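You operate a simulated robot arm through the tools that you are given. There is no shell and no other tool. Be economical: measure what you need, move in short steps, check, and stop when the job is done.

The job below is to be done with a simulated two-armed robot. You get a single attempt, and the scene is never put back.

## Task
Put marker EAST on tray J52 and lift it onto the braked dolly with both hands.
Fine: Before the lift, slide the divider within a finger's width of the mail and brake the dolly. Marker on the plain end bar. Seat the tray on the stack.

The check looks at the end state, three seconds after you hand in, the way a careful person would. Anything else that was tipped, shoved, dropped, spilled or broken makes it a failure.

## Robot
Two 7-joint arms with fingered hands on one trunk, on a base that drives. Base frame: it is fixed to the floor where the robot stands at the start and does not move with it; the origin is under the middle of the robot, x ahead of it, y to its left, z up; the surface under the hand at the start is at about z = 0.8. Readings come in m, degrees, newtons and seconds.
The left shoulder is at the start at [0.06, 0.166, 0.951], the right one opposite. With the tool pointing down near the work surface each hand reaches from about 0.36 to 0.86 m from the robot's upright axis, wherever it stands, measured 20 degrees to its own side. Places, roughly: dolly brake [0.1, -0.5, 0.5]; mail tray [-5.25, 0.75, 0.75]; mailer [-5.25, 0.75, 0.75]; mailer bundle [0.75, 1.5, 0.25]; plain end bar of grey mail tray J52 [0.5, 0, 0.9]; route marker [-5, 0.25, 1]; seats of the dolly tray stack [0.4, -0.5, 0.7]; tray divider [-3.25, 2.5, 2]; tray dolly [0.4, -0.5, 0.1]. Payload 5 kg a hand.
The tool frame of a hand sits at the grasp point between the pads (the TCP): z along the fingers, y along the line on which they close. The tips reach 0.032 m beyond it. Largest opening 0.16 m; the body of the gripper starts 0.089 m behind the TCP. The gripper is a hand of 3 fingers: y runs from the thumb to the fingers, the wrist lies at [0, 0, -0.267] in the tool frame, and closing takes about 1.5 s.
Orientation is that of the tool frame in the base frame, as a unit quaternion [x, y, z, w]. With the fingers straight down and closing along the base's y, the tool's x points along the base's -x, its y along +y and its z along -z.

## Interface
- The arms move only by the tool move_arm. It takes "left_steps", "right_steps" or both (then of equal length, played together; a hand with none holds still); each is a list of rows, each a list of 6 numbers: the shift along the tool's x, y, z in m, then the turn, a rotation vector about the tool's x, y, z in degrees. In form: [[x, y, z, ax, ay, az], ...]. A call has 1 to 20 rows; each row is the pose to reach, as a shift and turn from the pose commanded when the call began, along the tool's axes at that moment. "left_gripper" and "right_gripper" are, for a hand that has rows, the gripper command, from -1 (shut) to 1 (fully open), values between in proportion, set as the call begins (left out, the last holds). Each row takes 0.2 s and may step no farther than 0.05 m and 8.6 degrees from the row before; otherwise, or with a gripper value out of range, the whole call is refused. Where a pose cannot be reached the arm comes as near as it can. A force on the tool above 60 N (or 10 N above the force at the start of the call, whichever is more), or a blocked arm, ends the call early, and 0.2 s more pass. Each finger travels about 0.045 m/s and halts on what it meets, pressing with about 25 N; the grip force reading is that of the motor and also rises with nothing between the fingers. The clock runs only during rows and for 0.2 s after the last one: add rows that repeat a pose to give the fingers time. The reply holds the time, the measured pose of the TCP, the force on the tool along the base axes, the opening and the grip force, in the units named above and with some noise, with the torque about the TCP (base axes, N m) and any sound that the robot's microphone picked up, and new pictures: "show" is both (left out), scene, wrist or none (wrist: the cameras of the hands that moved).
- Cameras (640 x 400 px; columns grow to the right, rows downward): "scene" is now at [0.0288, 0.0123, 1.5686]; the picture's right is [0.20, -0.98, 0.00], its down [-0.89, -0.18, -0.42] and it looks along [0.41, 0.08, -0.91] (base axes); focal length 214 px, centre (320, 200). "left" rides on the left gripper at [-0.065, -0.004, -0.116] in its tool frame; the picture's right is [0.06, -1.00, 0.00], its down [0.87, 0.05, -0.49] and it looks along [0.49, 0.03, 0.87] (tool axes); focal length 261 px, centre (320, 200). "right" rides on the right gripper at [0.065, -0.004, -0.116] in its tool frame; the picture's right is [0.06, 1.00, 0.00], its down [-0.87, 0.05, -0.49] and it looks along [-0.49, 0.03, 0.87] (tool axes); focal length 261 px, centre (320, 200). There is no depth. A picture from a camera that has moved, and an enlarged one, comes with that camera's place and axes in the base frame and with its lens.
- lift_body(by): slides the trunk up (or, below 0, down) by that many m; the arms and the scene camera ride with it, the base frame stays. It gives what a move gives, with no picture.
- base_move(legs): drives the robot by 1 to 6 legs, each [ahead, turn to the left] in m and degrees, along the robot's own axes; the way and the turn of a leg run together, so that a leg with both is an arc; at most 1.5 m and 180 degrees a leg. The arms and the cameras ride along, it lands a little off, and it stops where it bumps. It gives what a move gives, and a new picture of the scene camera.
- preshape(shape, hand): the hand has 3 fingers and takes this shape, open, in about a second: jaw (thumb against the fingers, like two jaws); tri (thumb and two fingers); tip (a fingertip pinch); poke (one finger out to press); point (the index stretched); flat (the hand flat); cup (the hand cupped); fist (a fist). The gripper value then closes the fingers along that shape, each until it touches; the sizes above hold for jaw. It gives what a move gives, with no picture.
- turn_head(pan, tilt): turns the head with the scene camera to pan (to the left, within 86 degrees either way) and tilt (down, from -29 to 69), counted from straight ahead of the robot. It gives what a move gives, and a new picture of the scene camera.
- inspect(camera, box): a new picture of the part [left, top, right, bottom] of that camera's present view, enlarged. No time passes.
- finish_job(): hands the job in; it is judged then, once.

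Go step by step. Nothing tells you exact positions but the pictures and the camera data: compare them with the known pose of the tool, close in by small moves and look again before you grip or let go. The budget is 120 turns and 260 pictures, counting those below and the enlarged ones. Unless the task says otherwise, let go and move clear before handing in, and close with one line.

The tools are called as name(argument=value, ...) on one line, values as JSON. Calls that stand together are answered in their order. move_arm: Moves the arms, as the interface text tells. Its arguments: {"type":"object","properties":{"left_steps":{"type":"array"},"left_gripper":{"type":"number"},"right_steps":{"type":"array"},"right_gripper":{"type":"number"},"show":{"type":"string","enum":["both","scene","wrist","none"]}},"required":[]} The other tools are called the same way: lift_body (by) slides the trunk up or down; preshape (shape, hand) gives the hand a shape; base_move (legs) drives the base; turn_head (pan, tilt) turns the head that bears the scene camera; inspect (camera, box) takes an enlarged picture of a part of a camera's view; finish_job () hands the job in.

At the start:

```text
clock: 0.0
left_ee_pos: [0.5769, 0.4573, 1.1229]
left_tool_rot: [0.0, 1.0, 0.0, -0.001]
left_contact_force: [-0.7, 0.1, 0.7]
left_moment: [0.02, -0.01, 0.02]
left_width: 0.1597
left_grasp_force: 0.1
left_shape: jaw
right_ee_pos: [0.5311, 0.0262, 1.1643]
right_tool_rot: [0.001, 1.0, 0.0, -0.001]
right_contact_force: [0.7, 0.3, -0.1]
right_moment: [0.02, 0.03, 0.0]
right_width: 0.1598
right_grasp_force: 0.1
right_shape: jaw
trunk travel left (down, up): [-0.5, 0.09]
robot x, y, heading: [-0.0023, -0.0037, 0.0]
head pan, tilt: [11.5, 65.4]
```

scene: 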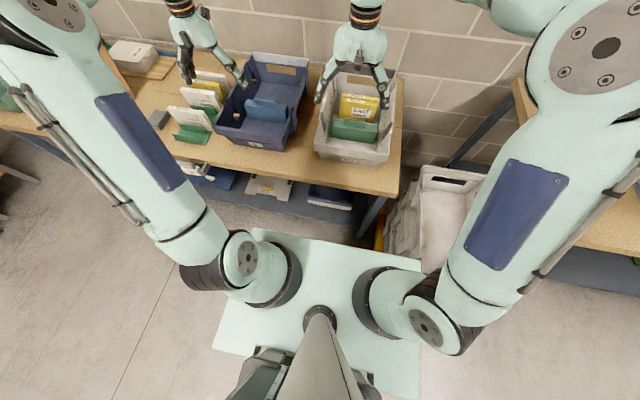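
right: 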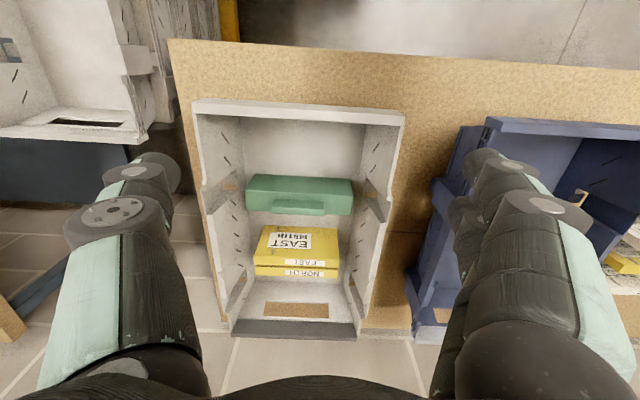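
left: 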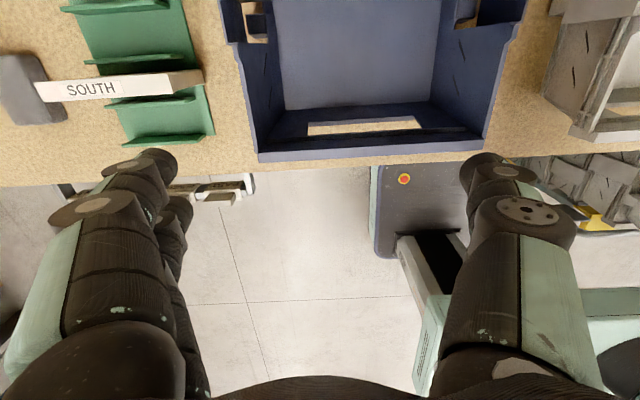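

I see a grey tray with yellow mail and a green divider, a blue tray, a marker rack to the left, and a dolly to the right. I'll enlarge the key regions first.

inspect(camera="scene", box=[290, 50, 420, 180])

inspect(camera="scene", box=[100, 40, 260, 160])

inspect(camera="right", box=[160, 80, 440, 350])

turn_head(pan=-50, tilt=55)

```text
3.08 times, centred on (355, 115) of scene
camera zoom: at [0.0288, 0.0123, 1.5686], right [0.2, -0.98, 0.0], down [-0.89, -0.18, -0.42], along [0.41, 0.08, -0.91], focal length 660 px, centre (212, 462)
```

zoom: 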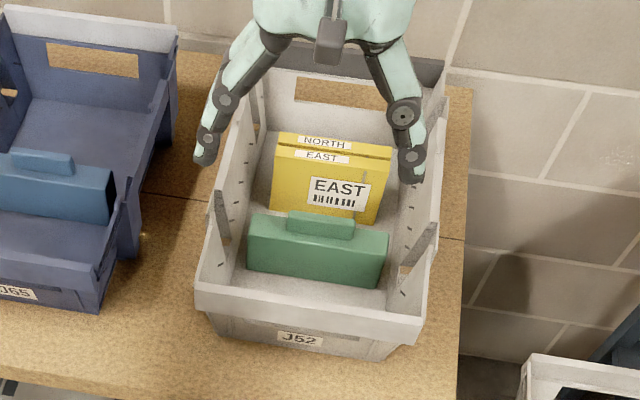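

```text
3.33 times, centred on (180, 100) of scene
camera zoom: at [0.0288, 0.0123, 1.5686], right [0.2, -0.98, 0.0], down [-0.89, -0.18, -0.42], along [0.41, 0.08, -0.91], focal length 715 px, centre (787, 533)
```

zoom: 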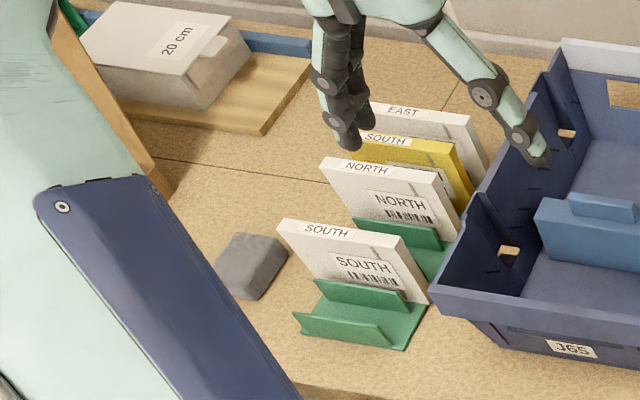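

```text
1.48 times, centred on (300, 215) of right
camera zoom: at [0.4657, 0.023, 1.2806], right [-0.06, 1.0, 0.0], down [0.87, 0.05, 0.49], along [0.49, 0.03, -0.87], focal length 386 px, centre (350, 178)
```

zoom: 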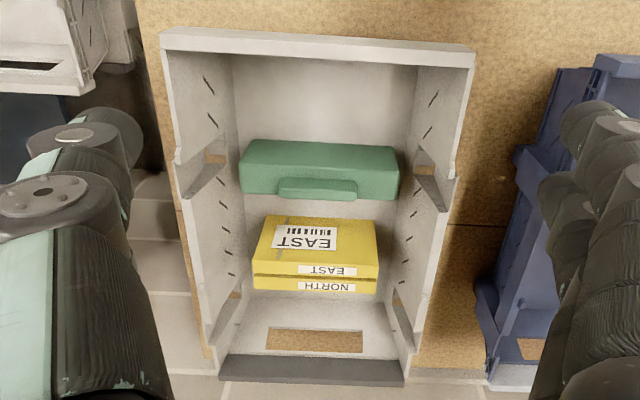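

```text
clock: 1.3
left_ee_pos: [0.5777, 0.4573, 1.1234]
left_tool_rot: [0.0, 1.0, 0.0, 0.001]
left_contact_force: [-0.3, -0.3, -0.5]
left_moment: [0.0, -0.03, -0.03]
left_width: 0.16
left_grasp_force: 0.0
left_shape: jaw
right_ee_pos: [0.5304, 0.0268, 1.1657]
right_tool_rot: [0.001, 1.0, 0.0, 0.001]
right_contact_force: [0.4, -0.5, -0.5]
right_moment: [-0.04, -0.03, -0.04]
right_width: 0.1601
right_grasp_force: 0.0
right_shape: jaw
trunk travel left (down, up): [-0.5, 0.09]
robot x, y, heading: [-0.0004, 0.0041, 0.1]
head pan, tilt: [-50.0, 55.0]
camera scene: at [0.0162, -0.0549, 1.5806], right [-0.77, -0.64, 0.0], down [-0.53, 0.63, -0.57], along [0.37, -0.44, -0.82], focal length 214 px, centre (320, 200)
```

scene: 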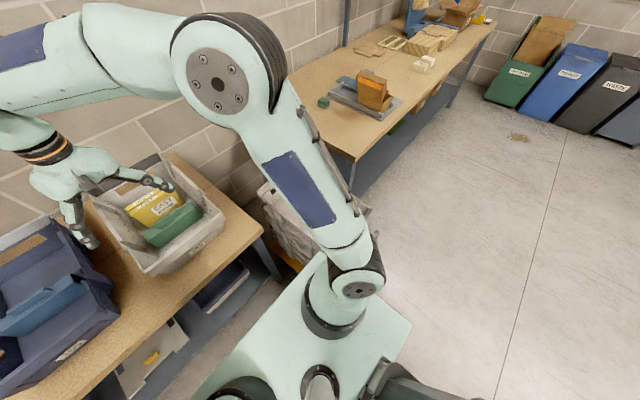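

The right arm hides the dolly from this angle. I'll look around with the head: right, left, and level.

turn_head(pan=-80, tilt=60)

turn_head(pan=60, tilt=35)

turn_head(pan=15, tilt=45)

```text
clock: 2.3
left_ee_pos: [0.5776, 0.4554, 1.1242]
left_tool_rot: [0.0, 1.0, -0.001, 0.0]
left_contact_force: [0.6, -0.1, -0.5]
left_moment: [-0.05, 0.01, 0.0]
left_width: 0.1598
left_grasp_force: 0.0
left_shape: jaw
right_ee_pos: [0.5311, 0.0274, 1.1647]
right_tool_rot: [0.001, 1.0, 0.0, -0.001]
right_contact_force: [-0.2, -0.4, 0.4]
right_moment: [0.0, -0.01, 0.01]
right_width: 0.1601
right_grasp_force: 0.2
right_shape: jaw
trunk travel left (down, up): [-0.5, 0.09]
robot x, y, heading: [-0.0016, 0.0007, -0.1]
head pan, tilt: [-80.0, 60.0]
camera scene: at [-0.0185, -0.0654, 1.5746], right [-0.98, -0.17, 0.0], down [-0.15, 0.85, -0.5], along [0.09, -0.49, -0.87], focal length 214 px, centre (320, 200)
```

scene: 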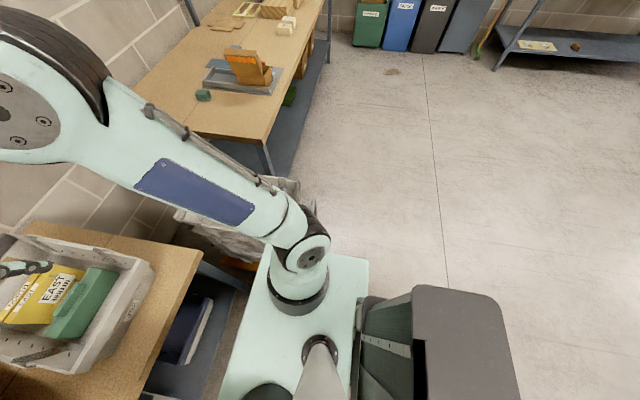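

```text
clock: 4.5
left_ee_pos: [0.5776, 0.4572, 1.1234]
left_tool_rot: [0.0, 1.0, 0.0, 0.0]
left_contact_force: [-0.1, -0.1, -0.5]
left_moment: [0.0, 0.03, 0.01]
left_width: 0.1598
left_grasp_force: 0.0
left_shape: jaw
right_ee_pos: [0.5307, 0.0259, 1.1642]
right_tool_rot: [0.001, 1.0, -0.001, 0.0]
right_contact_force: [-0.6, -0.2, 0.8]
right_moment: [0.0, 0.0, 0.0]
right_width: 0.1599
right_grasp_force: 0.1
right_shape: jaw
trunk travel left (down, up): [-0.5, 0.09]
robot x, y, heading: [0.0, -0.0, -0.1]
head pan, tilt: [60.0, 35.0]
camera scene: at [0.0139, 0.0765, 1.6088], right [0.87, -0.5, 0.0], down [-0.29, -0.5, -0.82], along [0.41, 0.71, -0.57], focal length 214 px, centre (320, 200)
```

scene: 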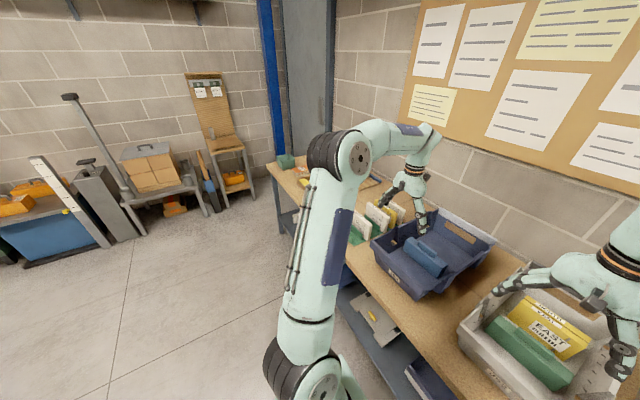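

```text
clock: 5.6
left_ee_pos: [0.5774, 0.4562, 1.1227]
left_tool_rot: [0.0, 1.0, 0.0, 0.0]
left_contact_force: [0.0, 0.5, 0.0]
left_moment: [-0.02, -0.01, 0.05]
left_width: 0.1597
left_grasp_force: 0.0
left_shape: jaw
right_ee_pos: [0.5317, 0.0265, 1.1641]
right_tool_rot: [0.001, 1.0, -0.001, 0.0]
right_contact_force: [-0.8, -0.3, 0.2]
right_moment: [0.02, 0.03, 0.0]
right_width: 0.16
right_grasp_force: 0.1
right_shape: jaw
trunk travel left (down, up): [-0.5, 0.09]
robot x, y, heading: [0.0016, 0.0024, -0.0]
head pan, tilt: [15.0, 45.0]
camera scene: at [0.0484, 0.0214, 1.594], right [0.26, -0.97, 0.0], down [-0.68, -0.18, -0.71], along [0.68, 0.18, -0.71], focal length 214 px, centre (320, 200)
```

scene: 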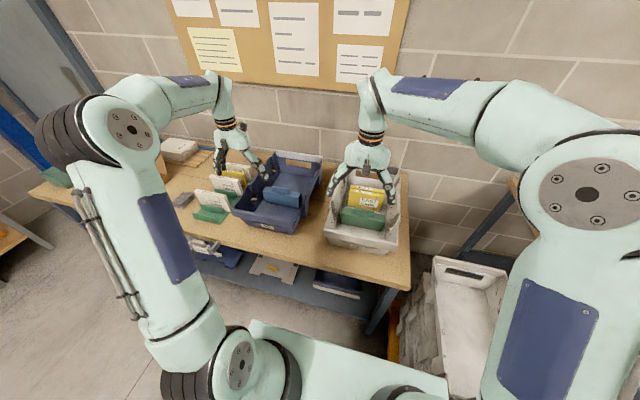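

I'll enlarge the far-left board with hanging white tags, since those may be route markers, and the rest of the bench.

turn_head(pan=75, tilt=25)

inspect(camera="scene", box=[200, 100, 400, 240])

inspect(camera="scene", box=[400, 170, 560, 300])

inspect(camera="left", box=[0, 0, 270, 200])

```text
clock: 6.9
left_ee_pos: [0.5783, 0.4575, 1.1234]
left_tool_rot: [0.0, 1.0, 0.0, 0.0]
left_contact_force: [-0.2, 0.0, 0.2]
left_moment: [-0.01, -0.03, 0.01]
left_width: 0.1597
left_grasp_force: 0.0
left_shape: jaw
right_ee_pos: [0.5319, 0.026, 1.1645]
right_tool_rot: [0.0, 1.0, 0.0, 0.0]
right_contact_force: [0.0, 0.8, 0.0]
right_moment: [0.0, 0.02, 0.0]
right_width: 0.16
right_grasp_force: 0.1
right_shape: jaw
trunk travel left (down, up): [-0.5, 0.09]
robot x, y, heading: [-0.0011, 0.0016, 0.4]
head pan, tilt: [75.0, 25.0]
camera scene: at [-0.0062, 0.0893, 1.6246], right [0.97, -0.26, 0.0], down [-0.11, -0.41, -0.91], along [0.24, 0.88, -0.42], focal length 214 px, centre (320, 200)
```

scene: 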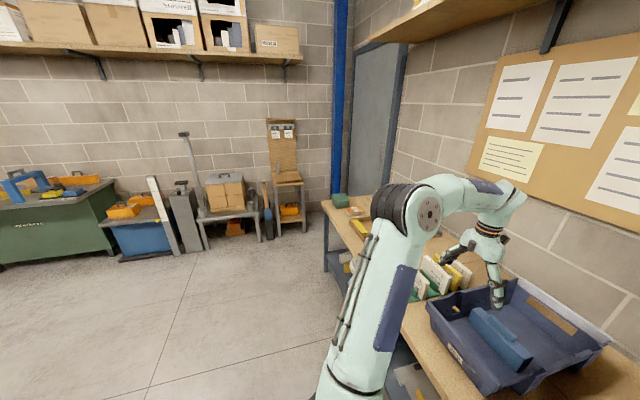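

```text
2.86 times, centred on (300, 170) of scene
camera zoom: at [-0.0062, 0.0893, 1.6246], right [0.97, -0.26, 0.0], down [-0.11, -0.41, -0.91], along [0.24, 0.88, -0.42], focal length 613 px, centre (377, 286)
```

zoom: 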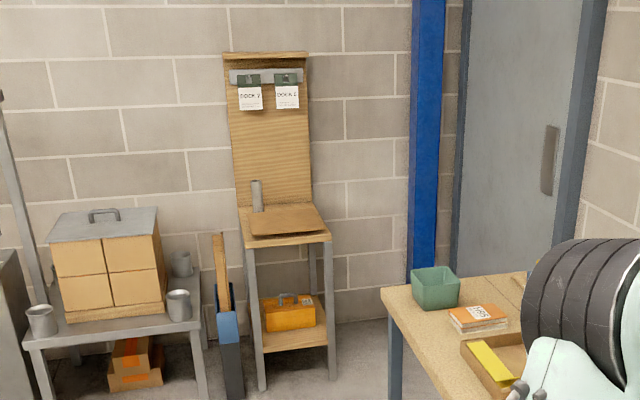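

```text
3.08 times, centred on (480, 235) of scene
camera zoom: at [-0.0062, 0.0893, 1.6246], right [0.97, -0.26, 0.0], down [-0.11, -0.41, -0.91], along [0.24, 0.88, -0.42], focal length 660 px, centre (-172, 92)
```

zoom: 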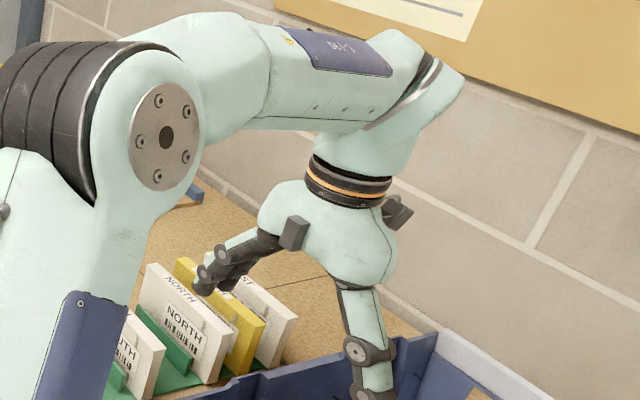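

```text
2.00 times, centred on (135, 100) of left
camera zoom: at [0.6439, 0.4541, 1.2383], right [-0.06, -1.0, 0.0], down [-0.87, 0.05, 0.49], along [-0.49, 0.03, -0.87], focal length 521 px, centre (690, 400)
```

zoom: 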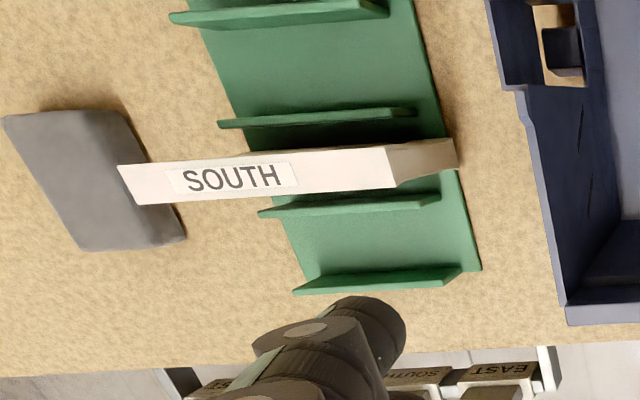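

In the left wrist view there are small blocks labelled SOUTH and EAST below the bench edge. I'll look closer there.

inspect(camera="left", box=[60, 150, 300, 300])

turn_head(pan=15, tilt=55)

inspect(camera="scene", box=[160, 180, 400, 330])

inspect(camera="scene", box=[150, 90, 310, 200])

inspect(camera="scene", box=[380, 180, 540, 320])

```text
2.67 times, centred on (180, 225) of left
camera zoom: at [0.6439, 0.4541, 1.2383], right [-0.06, -1.0, 0.0], down [-0.87, 0.05, 0.49], along [-0.49, 0.03, -0.87], focal length 695 px, centre (693, 133)
```

zoom: 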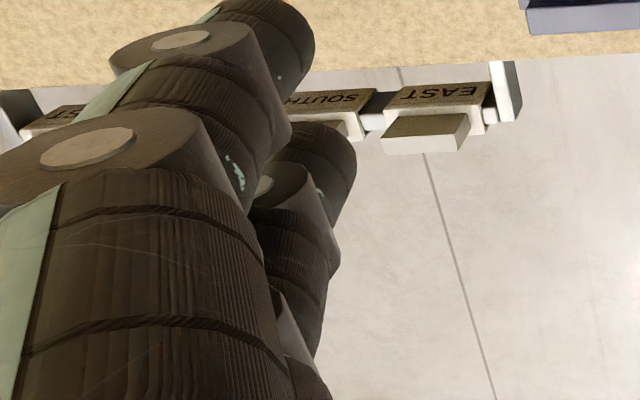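

```text
clock: 8.2
left_ee_pos: [0.5777, 0.4573, 1.1243]
left_tool_rot: [-0.001, 1.0, 0.0, 0.0]
left_contact_force: [0.5, 0.4, 0.2]
left_moment: [-0.03, 0.01, 0.0]
left_width: 0.1597
left_grasp_force: 0.0
left_shape: jaw
right_ee_pos: [0.5321, 0.0244, 1.1649]
right_tool_rot: [0.0, 1.0, 0.0, 0.0]
right_contact_force: [0.5, -0.6, 0.3]
right_moment: [0.0, -0.02, -0.02]
right_width: 0.16
right_grasp_force: 0.1
right_shape: jaw
trunk travel left (down, up): [-0.5, 0.09]
robot x, y, heading: [-0.0036, 0.0005, -0.0]
head pan, tilt: [15.0, 55.0]
camera scene: at [0.0395, 0.019, 1.5806], right [0.26, -0.97, 0.0], down [-0.79, -0.21, -0.57], along [0.55, 0.15, -0.82], focal length 214 px, centre (320, 200)
```

scene: 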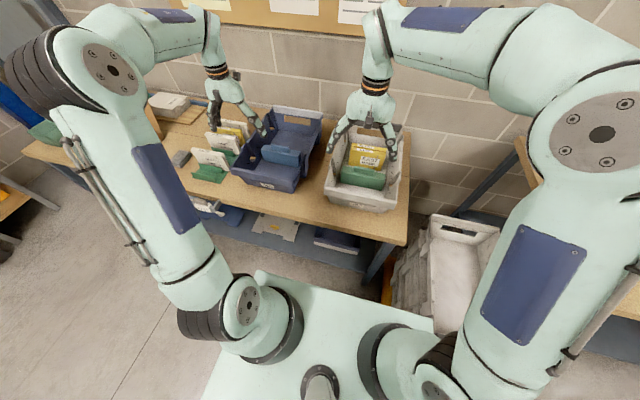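

```text
2.67 times, centred on (280, 255) of scene
camera zoom: at [0.0395, 0.019, 1.5806], right [0.26, -0.97, 0.0], down [-0.79, -0.21, -0.57], along [0.55, 0.15, -0.82], focal length 572 px, centre (427, 53)
```

zoom: 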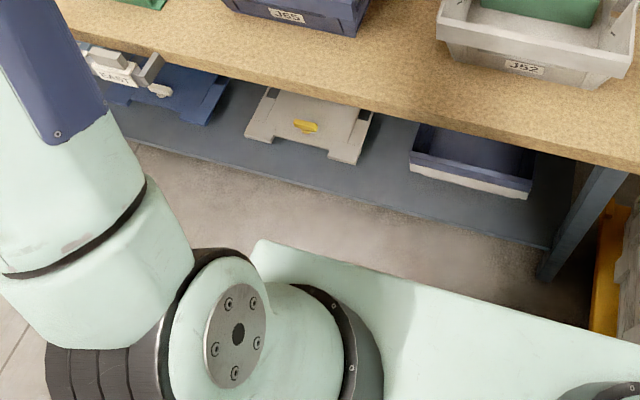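

```text
3.64 times, centred on (230, 145) of scene
camera zoom: at [0.0395, 0.019, 1.5806], right [0.26, -0.97, 0.0], down [-0.79, -0.21, -0.57], along [0.55, 0.15, -0.82], focal length 780 px, centre (647, 400)
```

zoom: 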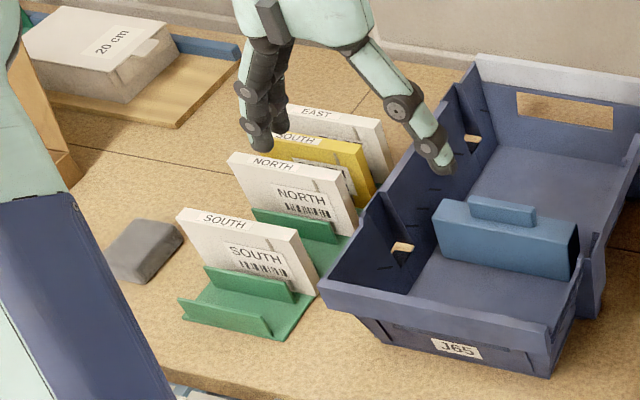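

```text
2.86 times, centred on (460, 250) of scene
camera zoom: at [0.0395, 0.019, 1.5806], right [0.26, -0.97, 0.0], down [-0.79, -0.21, -0.57], along [0.55, 0.15, -0.82], focal length 613 px, centre (-80, 57)
```

zoom: 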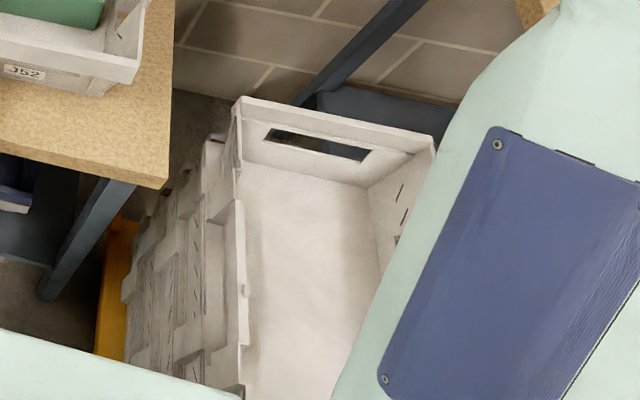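

The route markers seem to hang on a rail at the bench's front-left edge, and the dolly with a grey tray stack is right of the bench. I'll back off a little to get a clear view of both.

base_move(legs=[[-0.7, 0]])

turn_head(pan=-28, tilt=40)

turn_head(pan=15, tilt=40)

```text
clock: 12.1
left_ee_pos: [-0.1212, 0.4565, 1.1232]
left_tool_rot: [0.001, 1.0, 0.0, 0.0]
left_contact_force: [0.0, -0.9, -0.3]
left_moment: [0.0, -0.01, 0.0]
left_width: 0.1599
left_grasp_force: 0.1
left_shape: jaw
right_ee_pos: [-0.1694, 0.0254, 1.1653]
right_tool_rot: [0.002, 1.0, -0.001, 0.0]
right_contact_force: [0.1, 0.1, 0.3]
right_moment: [0.0, -0.03, 0.03]
right_width: 0.1598
right_grasp_force: 0.1
right_shape: jaw
trunk travel left (down, up): [-0.5, 0.09]
robot x, y, heading: [-0.7005, 0.0018, -0.1]
head pan, tilt: [15.0, 55.0]
camera scene: at [-0.6613, 0.0194, 1.5806], right [0.26, -0.97, 0.0], down [-0.79, -0.21, -0.57], along [0.55, 0.15, -0.82], focal length 214 px, centre (320, 200)
```

scene: 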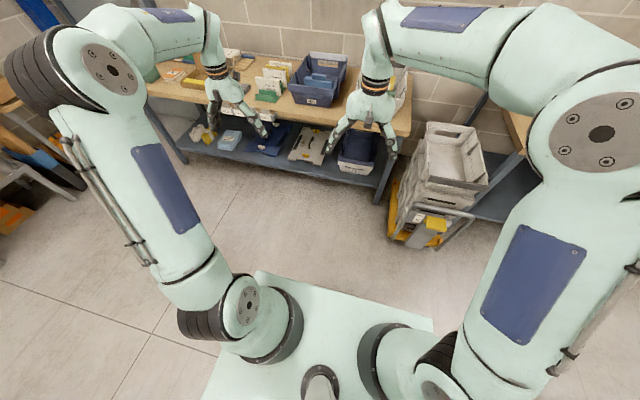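

```text
clock: 13.2
left_ee_pos: [-0.122, 0.4579, 1.1234]
left_tool_rot: [0.001, 1.0, 0.001, 0.0]
left_contact_force: [0.4, -0.3, -1.2]
left_moment: [0.0, 0.01, -0.02]
left_width: 0.1596
left_grasp_force: 0.0
left_shape: jaw
right_ee_pos: [-0.1676, 0.0272, 1.1647]
right_tool_rot: [0.002, 1.0, 0.0, 0.0]
right_contact_force: [0.1, -0.8, -0.2]
right_moment: [0.0, 0.01, 0.02]
right_width: 0.1597
right_grasp_force: 0.0
right_shape: jaw
trunk travel left (down, up): [-0.5, 0.09]
robot x, y, heading: [-0.7021, -0.0016, -0.2]
head pan, tilt: [-28.0, 40.0]
camera scene: at [-0.6553, -0.0391, 1.6013], right [-0.47, -0.88, 0.0], down [-0.57, 0.3, -0.77], along [0.68, -0.36, -0.64], focal length 214 px, centre (320, 200)
```

scene: 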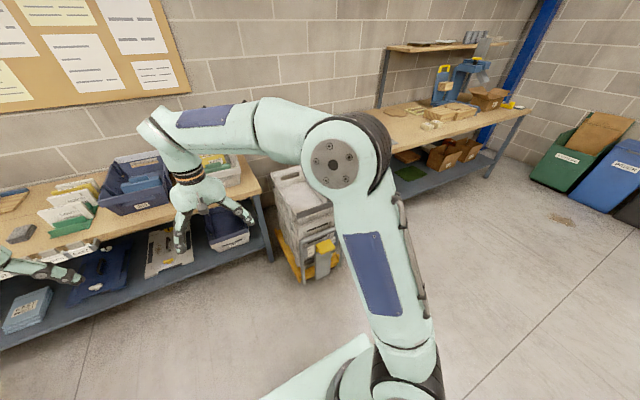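

```text
clock: 14.3
left_ee_pos: [-0.1212, 0.4574, 1.1228]
left_tool_rot: [0.001, 1.0, 0.0, 0.0]
left_contact_force: [0.1, -0.7, 0.7]
left_moment: [0.01, -0.02, -0.03]
left_width: 0.16
left_grasp_force: 0.0
left_shape: jaw
right_ee_pos: [-0.17, 0.0262, 1.1652]
right_tool_rot: [0.002, 1.0, 0.0, 0.0]
right_contact_force: [-0.2, 0.7, -1.4]
right_moment: [0.01, -0.01, 0.01]
right_width: 0.1596
right_grasp_force: 0.1
right_shape: jaw
trunk travel left (down, up): [-0.5, 0.09]
robot x, y, heading: [-0.7039, 0.0021, 0.0]
head pan, tilt: [15.0, 40.0]
camera scene: at [-0.6482, 0.0227, 1.6013], right [0.26, -0.97, 0.0], down [-0.62, -0.17, -0.77], along [0.74, 0.2, -0.64], focal length 214 px, centre (320, 200)
```

scene: 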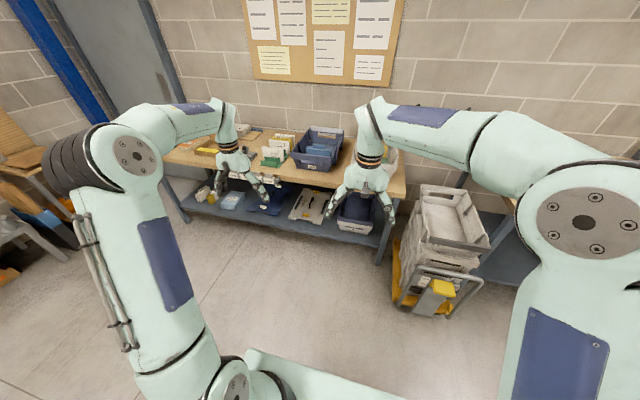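

inspect(camera="scene", box=[370, 170, 510, 330])

base_move(legs=[[0, 40]])

turn_head(pan=-35, tilt=30)

```text
2.50 times, centred on (440, 250) of scene
camera zoom: at [-0.6482, 0.0227, 1.6013], right [0.26, -0.97, 0.0], down [-0.62, -0.17, -0.77], along [0.74, 0.2, -0.64], focal length 536 px, centre (20, 75)
```

zoom: 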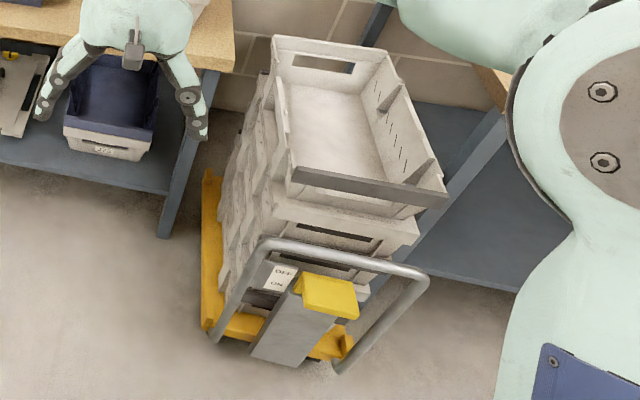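

```text
clock: 16.6
left_ee_pos: [-0.5515, 0.7216, 1.1233]
left_tool_rot: [-0.341, 0.94, 0.0, 0.0]
left_contact_force: [0.1, -0.2, 0.1]
left_moment: [0.01, -0.03, -0.05]
left_width: 0.1597
left_grasp_force: 0.1
left_shape: jaw
right_ee_pos: [-0.3098, 0.3617, 1.1654]
right_tool_rot: [-0.34, 0.94, 0.0, -0.001]
right_contact_force: [-0.5, 0.2, -0.3]
right_moment: [-0.02, -0.02, -0.01]
right_width: 0.1599
right_grasp_force: 0.0
right_shape: jaw
trunk travel left (down, up): [-0.5, 0.09]
robot x, y, heading: [-0.6988, 0.0025, 39.9]
head pan, tilt: [15.0, 40.0]
camera scene: at [-0.6752, 0.0515, 1.6013], right [0.82, -0.57, 0.0], down [-0.37, -0.53, -0.77], along [0.44, 0.63, -0.64], focal length 214 px, centre (320, 200)
```

scene: 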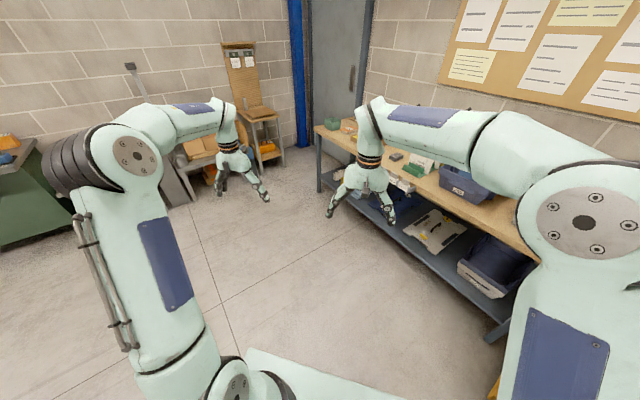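

```text
clock: 17.8
left_ee_pos: [-0.5509, 0.7224, 1.1231]
left_tool_rot: [-0.342, 0.94, 0.0, 0.0]
left_contact_force: [0.3, 0.0, -0.6]
left_moment: [-0.03, -0.01, -0.05]
left_width: 0.1598
left_grasp_force: 0.0
left_shape: jaw
right_ee_pos: [-0.309, 0.3613, 1.1663]
right_tool_rot: [-0.34, 0.94, 0.0, 0.0]
right_contact_force: [-1.2, 0.5, 0.2]
right_moment: [0.01, 0.02, -0.02]
right_width: 0.1601
right_grasp_force: 0.0
right_shape: jaw
trunk travel left (down, up): [-0.5, 0.09]
robot x, y, heading: [-0.7001, -0.0019, 40.0]
head pan, tilt: [-35.0, 30.0]
camera scene: at [-0.6334, -0.0106, 1.6166], right [0.09, -1.0, 0.0], down [-0.5, -0.04, -0.87], along [0.86, 0.07, -0.5], focal length 214 px, centre (320, 200)
```

scene: 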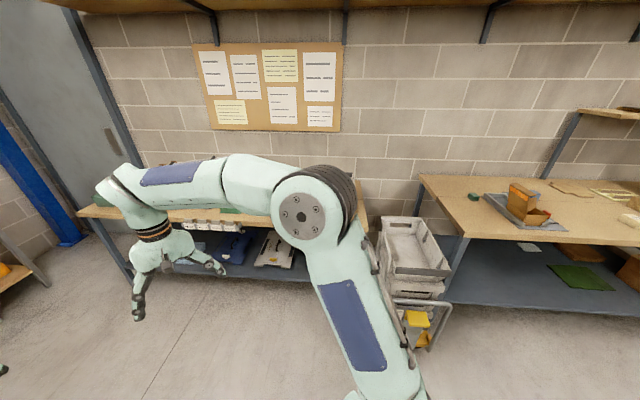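

inspect(camera="scene", box=[160, 195, 300, 280])

inspect(camera="scene", box=[370, 205, 470, 365])

base_move(legs=[[0, -40]])

turn_head(pan=32, tilt=40)

```text
4.57 times, centred on (230, 238) of scene
camera zoom: at [-0.6334, -0.0106, 1.6166], right [0.09, -1.0, 0.0], down [-0.5, -0.04, -0.87], along [0.86, 0.07, -0.5], focal length 980 px, centre (731, 29)
```

zoom: 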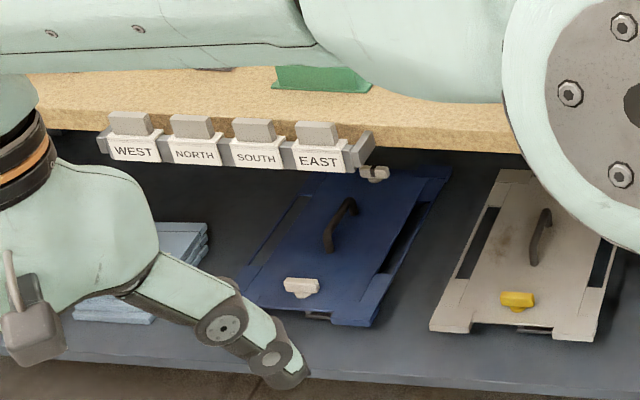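

```text
2.50 times, centred on (420, 285) of scene
camera zoom: at [-0.6334, -0.0106, 1.6166], right [0.09, -1.0, 0.0], down [-0.5, -0.04, -0.87], along [0.86, 0.07, -0.5], focal length 536 px, centre (70, -12)
```

zoom: 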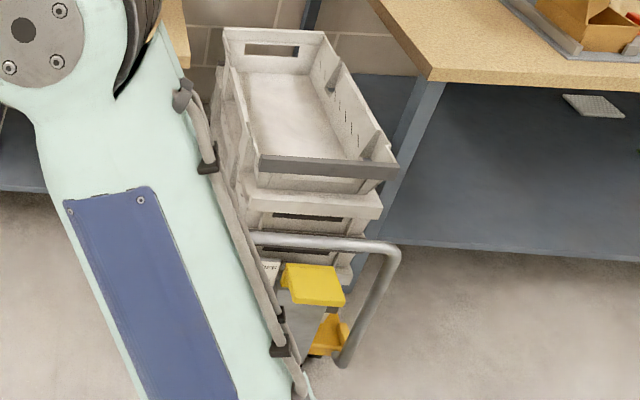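

```text
clock: 20.1
left_ee_pos: [-0.1206, 0.4565, 1.1224]
left_tool_rot: [0.002, 1.0, 0.0, 0.0]
left_contact_force: [0.3, -0.2, -0.1]
left_moment: [0.05, 0.02, -0.01]
left_width: 0.1601
left_grasp_force: 0.0
left_shape: jaw
right_ee_pos: [-0.1683, 0.024, 1.1654]
right_tool_rot: [0.002, 1.0, 0.001, 0.0]
right_contact_force: [-0.1, 0.1, -0.3]
right_moment: [0.05, 0.02, 0.04]
right_width: 0.1599
right_grasp_force: 0.1
right_shape: jaw
trunk travel left (down, up): [-0.5, 0.09]
robot x, y, heading: [-0.6993, -0.0, 0.0]
head pan, tilt: [-35.0, 30.0]
camera scene: at [-0.6562, -0.0519, 1.6166], right [-0.58, -0.82, 0.0], down [-0.41, 0.29, -0.87], along [0.71, -0.5, -0.5], focal length 214 px, centre (320, 200)
```

scene: 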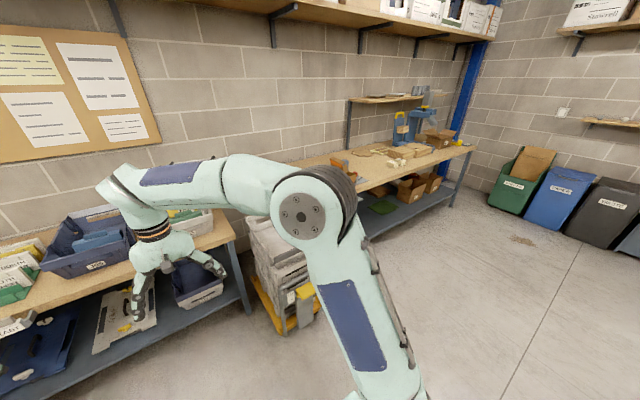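

```text
clock: 21.5
left_ee_pos: [-0.1214, 0.4568, 1.1229]
left_tool_rot: [0.002, 1.0, 0.0, 0.0]
left_contact_force: [-0.1, -0.6, -0.1]
left_moment: [-0.01, -0.02, -0.04]
left_width: 0.1599
left_grasp_force: 0.0
left_shape: jaw
right_ee_pos: [-0.169, 0.0251, 1.1649]
right_tool_rot: [0.001, 1.0, 0.0, 0.0]
right_contact_force: [-0.7, -0.3, -0.6]
right_moment: [-0.02, -0.01, -0.01]
right_width: 0.16
right_grasp_force: 0.1
right_shape: jaw
trunk travel left (down, up): [-0.5, 0.09]
robot x, y, heading: [-0.7011, -0.0003, -0.1]
head pan, tilt: [32.0, 40.0]
camera scene: at [-0.6581, 0.0457, 1.6013], right [0.53, -0.85, 0.0], down [-0.55, -0.34, -0.77], along [0.65, 0.4, -0.64], focal length 214 px, centre (320, 200)
```

scene: 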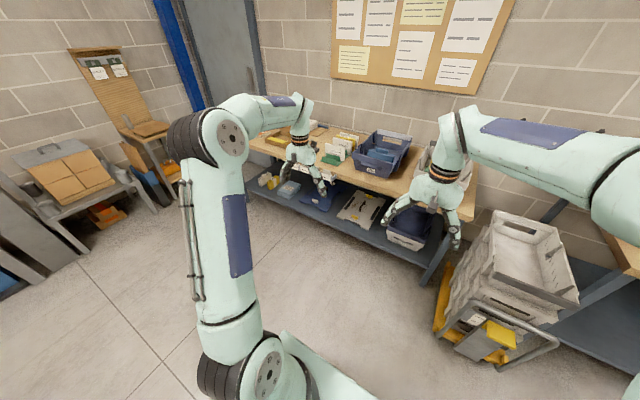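

The EAST marker hangs on a rail at about (0.43, 0.66, 0.78) on the bench front. I'll look closely at the dolly brake from here.

inspect(camera="scene", box=[420, 200, 600, 390])

inspect(camera="scene", box=[440, 280, 570, 370])

```text
2.11 times, centred on (510, 295) of scene
camera zoom: at [-0.6581, 0.0457, 1.6013], right [0.53, -0.85, 0.0], down [-0.55, -0.34, -0.77], along [0.65, 0.4, -0.64], focal length 452 px, centre (-80, 0)
```

zoom: 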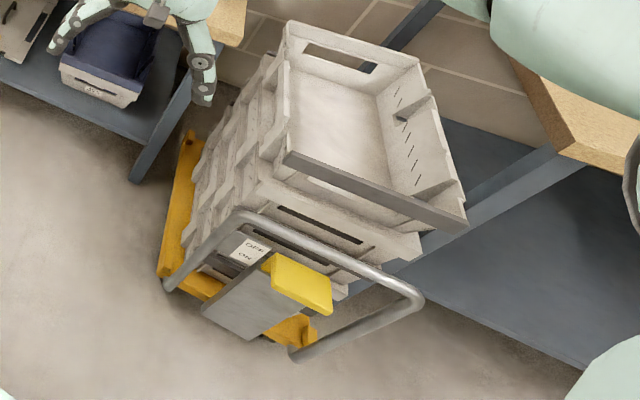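

```text
4.44 times, centred on (505, 325) of scene
camera zoom: at [-0.6581, 0.0457, 1.6013], right [0.53, -0.85, 0.0], down [-0.55, -0.34, -0.77], along [0.65, 0.4, -0.64], focal length 953 px, centre (-502, -356)
```

zoom: 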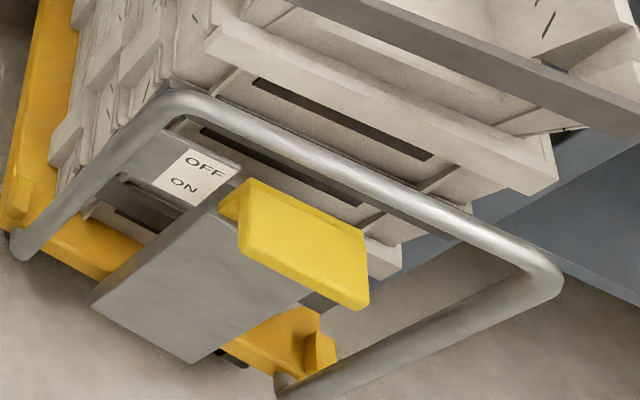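

The brake is a yellow lever near (0.07, -0.475, 0.5), with OFF above and ON below. I'll drive toward the dolly and look at lever and stack from closer.

base_move(legs=[[0, -20], [0.3, 0]])

turn_head(pan=0, tilt=60)

```text
clock: 24.6
left_ee_pos: [0.2797, 0.1287, 1.1215]
left_tool_rot: [0.174, 0.985, 0.0, -0.001]
left_contact_force: [0.8, -0.2, -0.7]
left_moment: [0.01, 0.04, 0.0]
left_width: 0.16
left_grasp_force: 0.1
left_shape: jaw
right_ee_pos: [0.0877, -0.2599, 1.1641]
right_tool_rot: [0.176, 0.984, 0.0, -0.001]
right_contact_force: [0.5, -0.4, -0.5]
right_moment: [0.01, 0.01, 0.04]
right_width: 0.1598
right_grasp_force: 0.0
right_shape: jaw
trunk travel left (down, up): [-0.5, 0.09]
robot x, y, heading: [-0.4177, -0.1012, -20.2]
head pan, tilt: [32.0, 40.0]
camera scene: at [-0.3648, -0.0743, 1.6012], right [0.21, -0.98, 0.0], down [-0.63, -0.13, -0.77], along [0.75, 0.16, -0.64], focal length 214 px, centre (320, 200)
```

scene: 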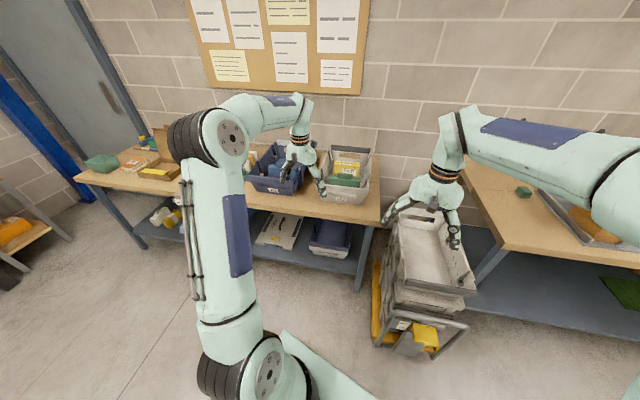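

```text
clock: 25.6
left_ee_pos: [0.2798, 0.1279, 1.1238]
left_tool_rot: [0.174, 0.985, 0.0, -0.001]
left_contact_force: [-0.1, 0.2, -1.1]
left_moment: [0.0, -0.01, -0.03]
left_width: 0.1599
left_grasp_force: 0.0
left_shape: jaw
right_ee_pos: [0.0877, -0.2594, 1.164]
right_tool_rot: [0.176, 0.984, 0.0, 0.0]
right_contact_force: [0.8, -0.1, -0.6]
right_moment: [0.03, 0.01, 0.02]
right_width: 0.1601
right_grasp_force: 0.1
right_shape: jaw
trunk travel left (down, up): [-0.5, 0.09]
robot x, y, heading: [-0.4189, -0.1036, -20.1]
head pan, tilt: [0.0, 60.0]
camera scene: at [-0.3867, -0.1142, 1.5746], right [-0.34, -0.94, 0.0], down [-0.81, 0.3, -0.5], along [0.47, -0.17, -0.87], focal length 214 px, centre (320, 200)
```

scene: 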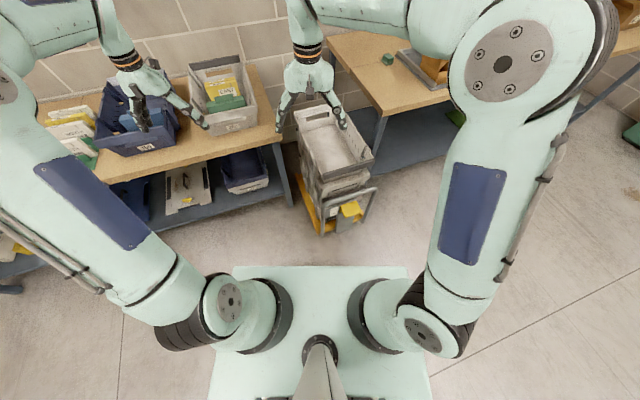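

inspect(camera="scene", box=[270, 90, 400, 250])

inspect(camera="right", box=[0, 0, 640, 400])

inspect(camera="scene", box=[180, 40, 270, 140])

```text
2.50 times, centred on (335, 170) of scene
camera zoom: at [-0.3867, -0.1142, 1.5746], right [-0.34, -0.94, 0.0], down [-0.81, 0.3, -0.5], along [0.47, -0.17, -0.87], focal length 536 px, centre (282, 275)
```

zoom: 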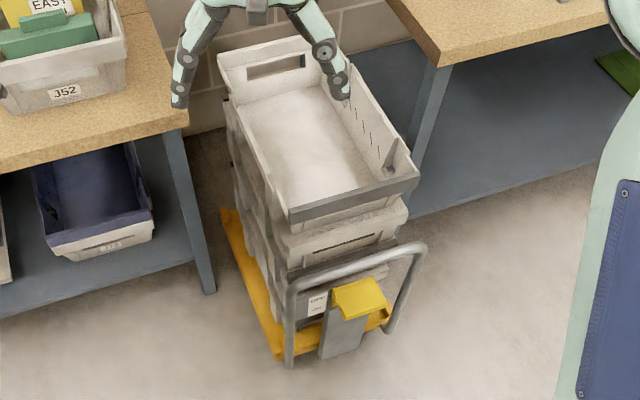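

```text
1.00 times, centred on (320, 200) of right (not enlarged: the box is as wide or as high as the picture)
camera zoom: at [0.0239, -0.2407, 1.2806], right [0.29, 0.96, 0.0], down [0.83, -0.25, 0.49], along [0.47, -0.14, -0.87], focal length 261 px, centre (320, 200)
```

zoom: 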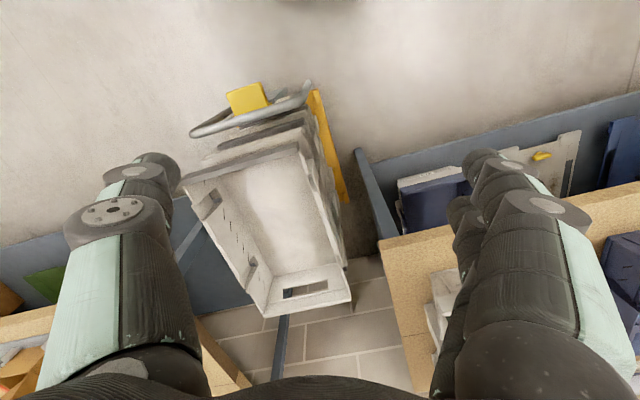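

```text
4.00 times, centred on (225, 90) of scene
camera zoom: at [-0.3867, -0.1142, 1.5746], right [-0.34, -0.94, 0.0], down [-0.81, 0.3, -0.5], along [0.47, -0.17, -0.87], focal length 858 px, centre (700, 640)
```

zoom: 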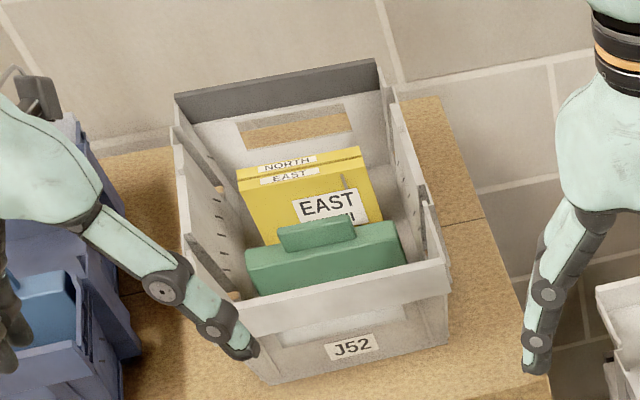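

The yellow lever is at about (0.07, -0.458, 0.53), with the handle bar right behind and above it at (0.09, ·, 0.65). I'll lower the trunk, shape the right hand to poke, and come in tilted from the robot's side.

lift_body(by=-0.28)

preshape(shape="poke", hand="right")

move_arm(right_steps=[[0.03, -0.04, 0, 0, -8, 0], [0.06, -0.08, 0, 0, -16, 0], [0.07, -0.12, 0.0, 0, -24, 0], [0.07, -0.16, 0.02, 0, -32, 0], [0.07, -0.193, 0.05, 0, -40, 0], [0.07, -0.193, 0.1, 0, -40, 0], [0.07, -0.193, 0.14, 0, -40, 0]])

```text
clock: 28.4
left_ee_pos: [0.2788, 0.1292, 0.8439]
left_tool_rot: [0.175, 0.985, 0.0, 0.0]
left_contact_force: [0.4, -0.6, 0.1]
left_moment: [0.0, 0.0, 0.0]
left_width: 0.1597
left_grasp_force: 0.0
left_shape: jaw
right_ee_pos: [0.0867, -0.2594, 0.8836]
right_tool_rot: [0.175, 0.985, 0.001, 0.0]
right_contact_force: [-0.6, 0.4, 0.5]
right_moment: [0.02, 0.0, 0.0]
right_width: 0.1598
right_grasp_force: 0.1
right_shape: jaw
trunk travel left (down, up): [-0.22, 0.37]
robot x, y, heading: [-0.4215, -0.1029, -20.2]
head pan, tilt: [0.0, 60.0]
```

```text
clock: 29.3
left_ee_pos: [0.278, 0.1279, 0.8434]
left_tool_rot: [0.175, 0.985, 0.0, -0.001]
left_contact_force: [-0.3, -0.4, 0.1]
left_moment: [-0.01, 0.02, -0.03]
left_width: 0.1599
left_grasp_force: 0.0
left_shape: jaw
right_ee_pos: [0.0867, -0.2614, 0.8844]
right_tool_rot: [0.176, 0.984, 0.0, 0.0]
right_contact_force: [0.5, 0.5, -0.3]
right_moment: [-0.01, 0.01, 0.02]
right_width: 0.0
right_grasp_force: 0.1
right_shape: poke
trunk travel left (down, up): [-0.22, 0.37]
robot x, y, heading: [-0.4197, -0.103, -20.1]
head pan, tilt: [0.0, 60.0]
```

```text
clock: 30.9
left_ee_pos: [0.2791, 0.1281, 0.842]
left_tool_rot: [0.175, 0.985, 0.0, 0.0]
left_contact_force: [-0.2, 0.3, -0.4]
left_moment: [0.05, 0.02, -0.05]
left_width: 0.1601
left_grasp_force: 0.0
left_shape: jaw
right_ee_pos: [-0.0186, -0.42, 0.7583]
right_tool_rot: [0.166, 0.926, -0.06, 0.334]
right_contact_force: [-0.7, -0.6, -0.1]
right_moment: [-0.01, 0.01, -0.03]
right_width: 0.0
right_grasp_force: 0.0
right_shape: poke
right hand out of reach, approached as far as the arm can: row 6, 7
trunk travel left (down, up): [-0.22, 0.37]
robot x, y, heading: [-0.4218, -0.1024, -20.1]
head pan, tilt: [0.0, 60.0]
camera scene: at [-0.3865, -0.1142, 1.2945], right [-0.34, -0.94, 0.0], down [-0.81, 0.3, -0.5], along [0.47, -0.17, -0.87], focal length 214 px, centre (320, 200)
camera right: at [-0.1373, -0.3797, 0.8039], right [0.3, 0.95, -0.04], down [0.35, -0.07, 0.93], along [0.89, -0.29, -0.36], focal length 261 px, centre (320, 200)
```

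scene: 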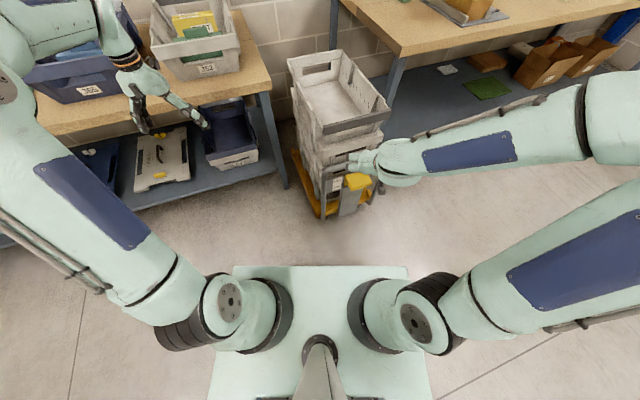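
right: 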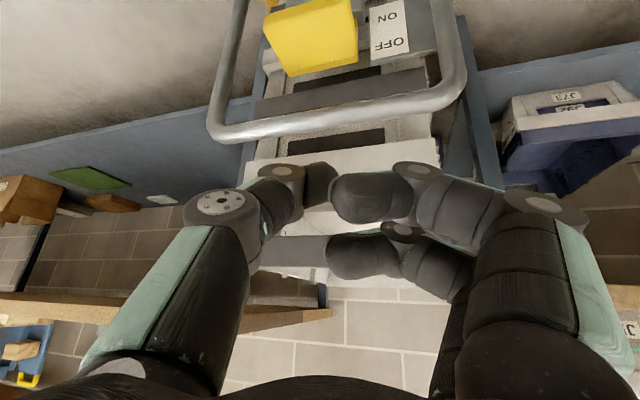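

The arm is limited by height, so I'll lower the trunk more and then advance over the lever.

lift_body(by=-0.13)

move_arm(right_steps=[[0, -0.005, 0, 0, 0, 0], [-0.025, -0.01, 0.02, 0, 0, 0], [-0.04, -0.01, 0.03, 0, 0, 0]])

```text
clock: 32.5
left_ee_pos: [0.2788, 0.1281, 0.7126]
left_tool_rot: [0.174, 0.985, -0.001, 0.0]
left_contact_force: [0.0, -0.7, 0.0]
left_moment: [0.0, 0.03, 0.02]
left_width: 0.16
left_grasp_force: 0.1
left_shape: jaw
right_ee_pos: [-0.018, -0.42, 0.6266]
right_tool_rot: [0.164, 0.926, -0.06, 0.335]
right_contact_force: [-0.5, 0.3, 0.5]
right_moment: [0.0, 0.0, 0.0]
right_width: 0.0
right_grasp_force: 0.0
right_shape: poke
trunk travel left (down, up): [-0.09, 0.5]
robot x, y, heading: [-0.4211, -0.106, -20.2]
head pan, tilt: [0.0, 60.0]
```

```text
clock: 33.3
left_ee_pos: [0.2786, 0.128, 0.7121]
left_tool_rot: [0.175, 0.985, 0.0, 0.001]
left_contact_force: [0.0, 0.4, 0.0]
left_moment: [-0.02, -0.04, 0.01]
left_width: 0.16
left_grasp_force: 0.0
left_shape: jaw
right_ee_pos: [0.0248, -0.4456, 0.6305]
right_tool_rot: [0.166, 0.926, -0.06, 0.334]
right_contact_force: [0.4, 0.2, 0.4]
right_moment: [-0.03, 0.02, -0.02]
right_width: 0.0
right_grasp_force: 0.0
right_shape: poke
trunk travel left (down, up): [-0.09, 0.5]
robot x, y, heading: [-0.4219, -0.1011, -20.2]
head pan, tilt: [0.0, 60.0]
camera scene: at [-0.3868, -0.1144, 1.1645], right [-0.34, -0.94, 0.0], down [-0.81, 0.3, -0.5], along [0.47, -0.17, -0.87], focal length 214 px, centre (320, 200)
camera right: at [-0.0934, -0.407, 0.6776], right [0.3, 0.95, -0.04], down [0.35, -0.07, 0.93], along [0.89, -0.29, -0.36], focal length 261 px, centre (320, 200)
```

scene: 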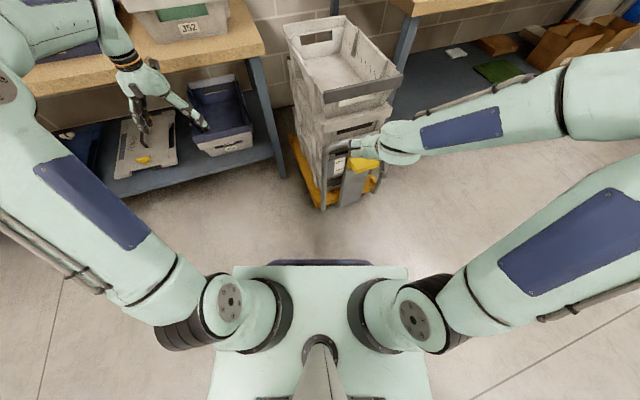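
right: 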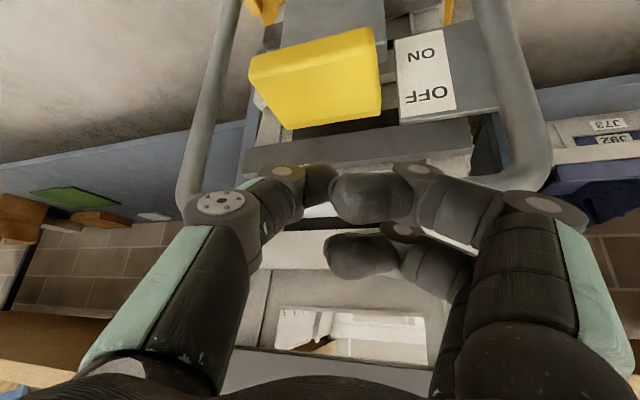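

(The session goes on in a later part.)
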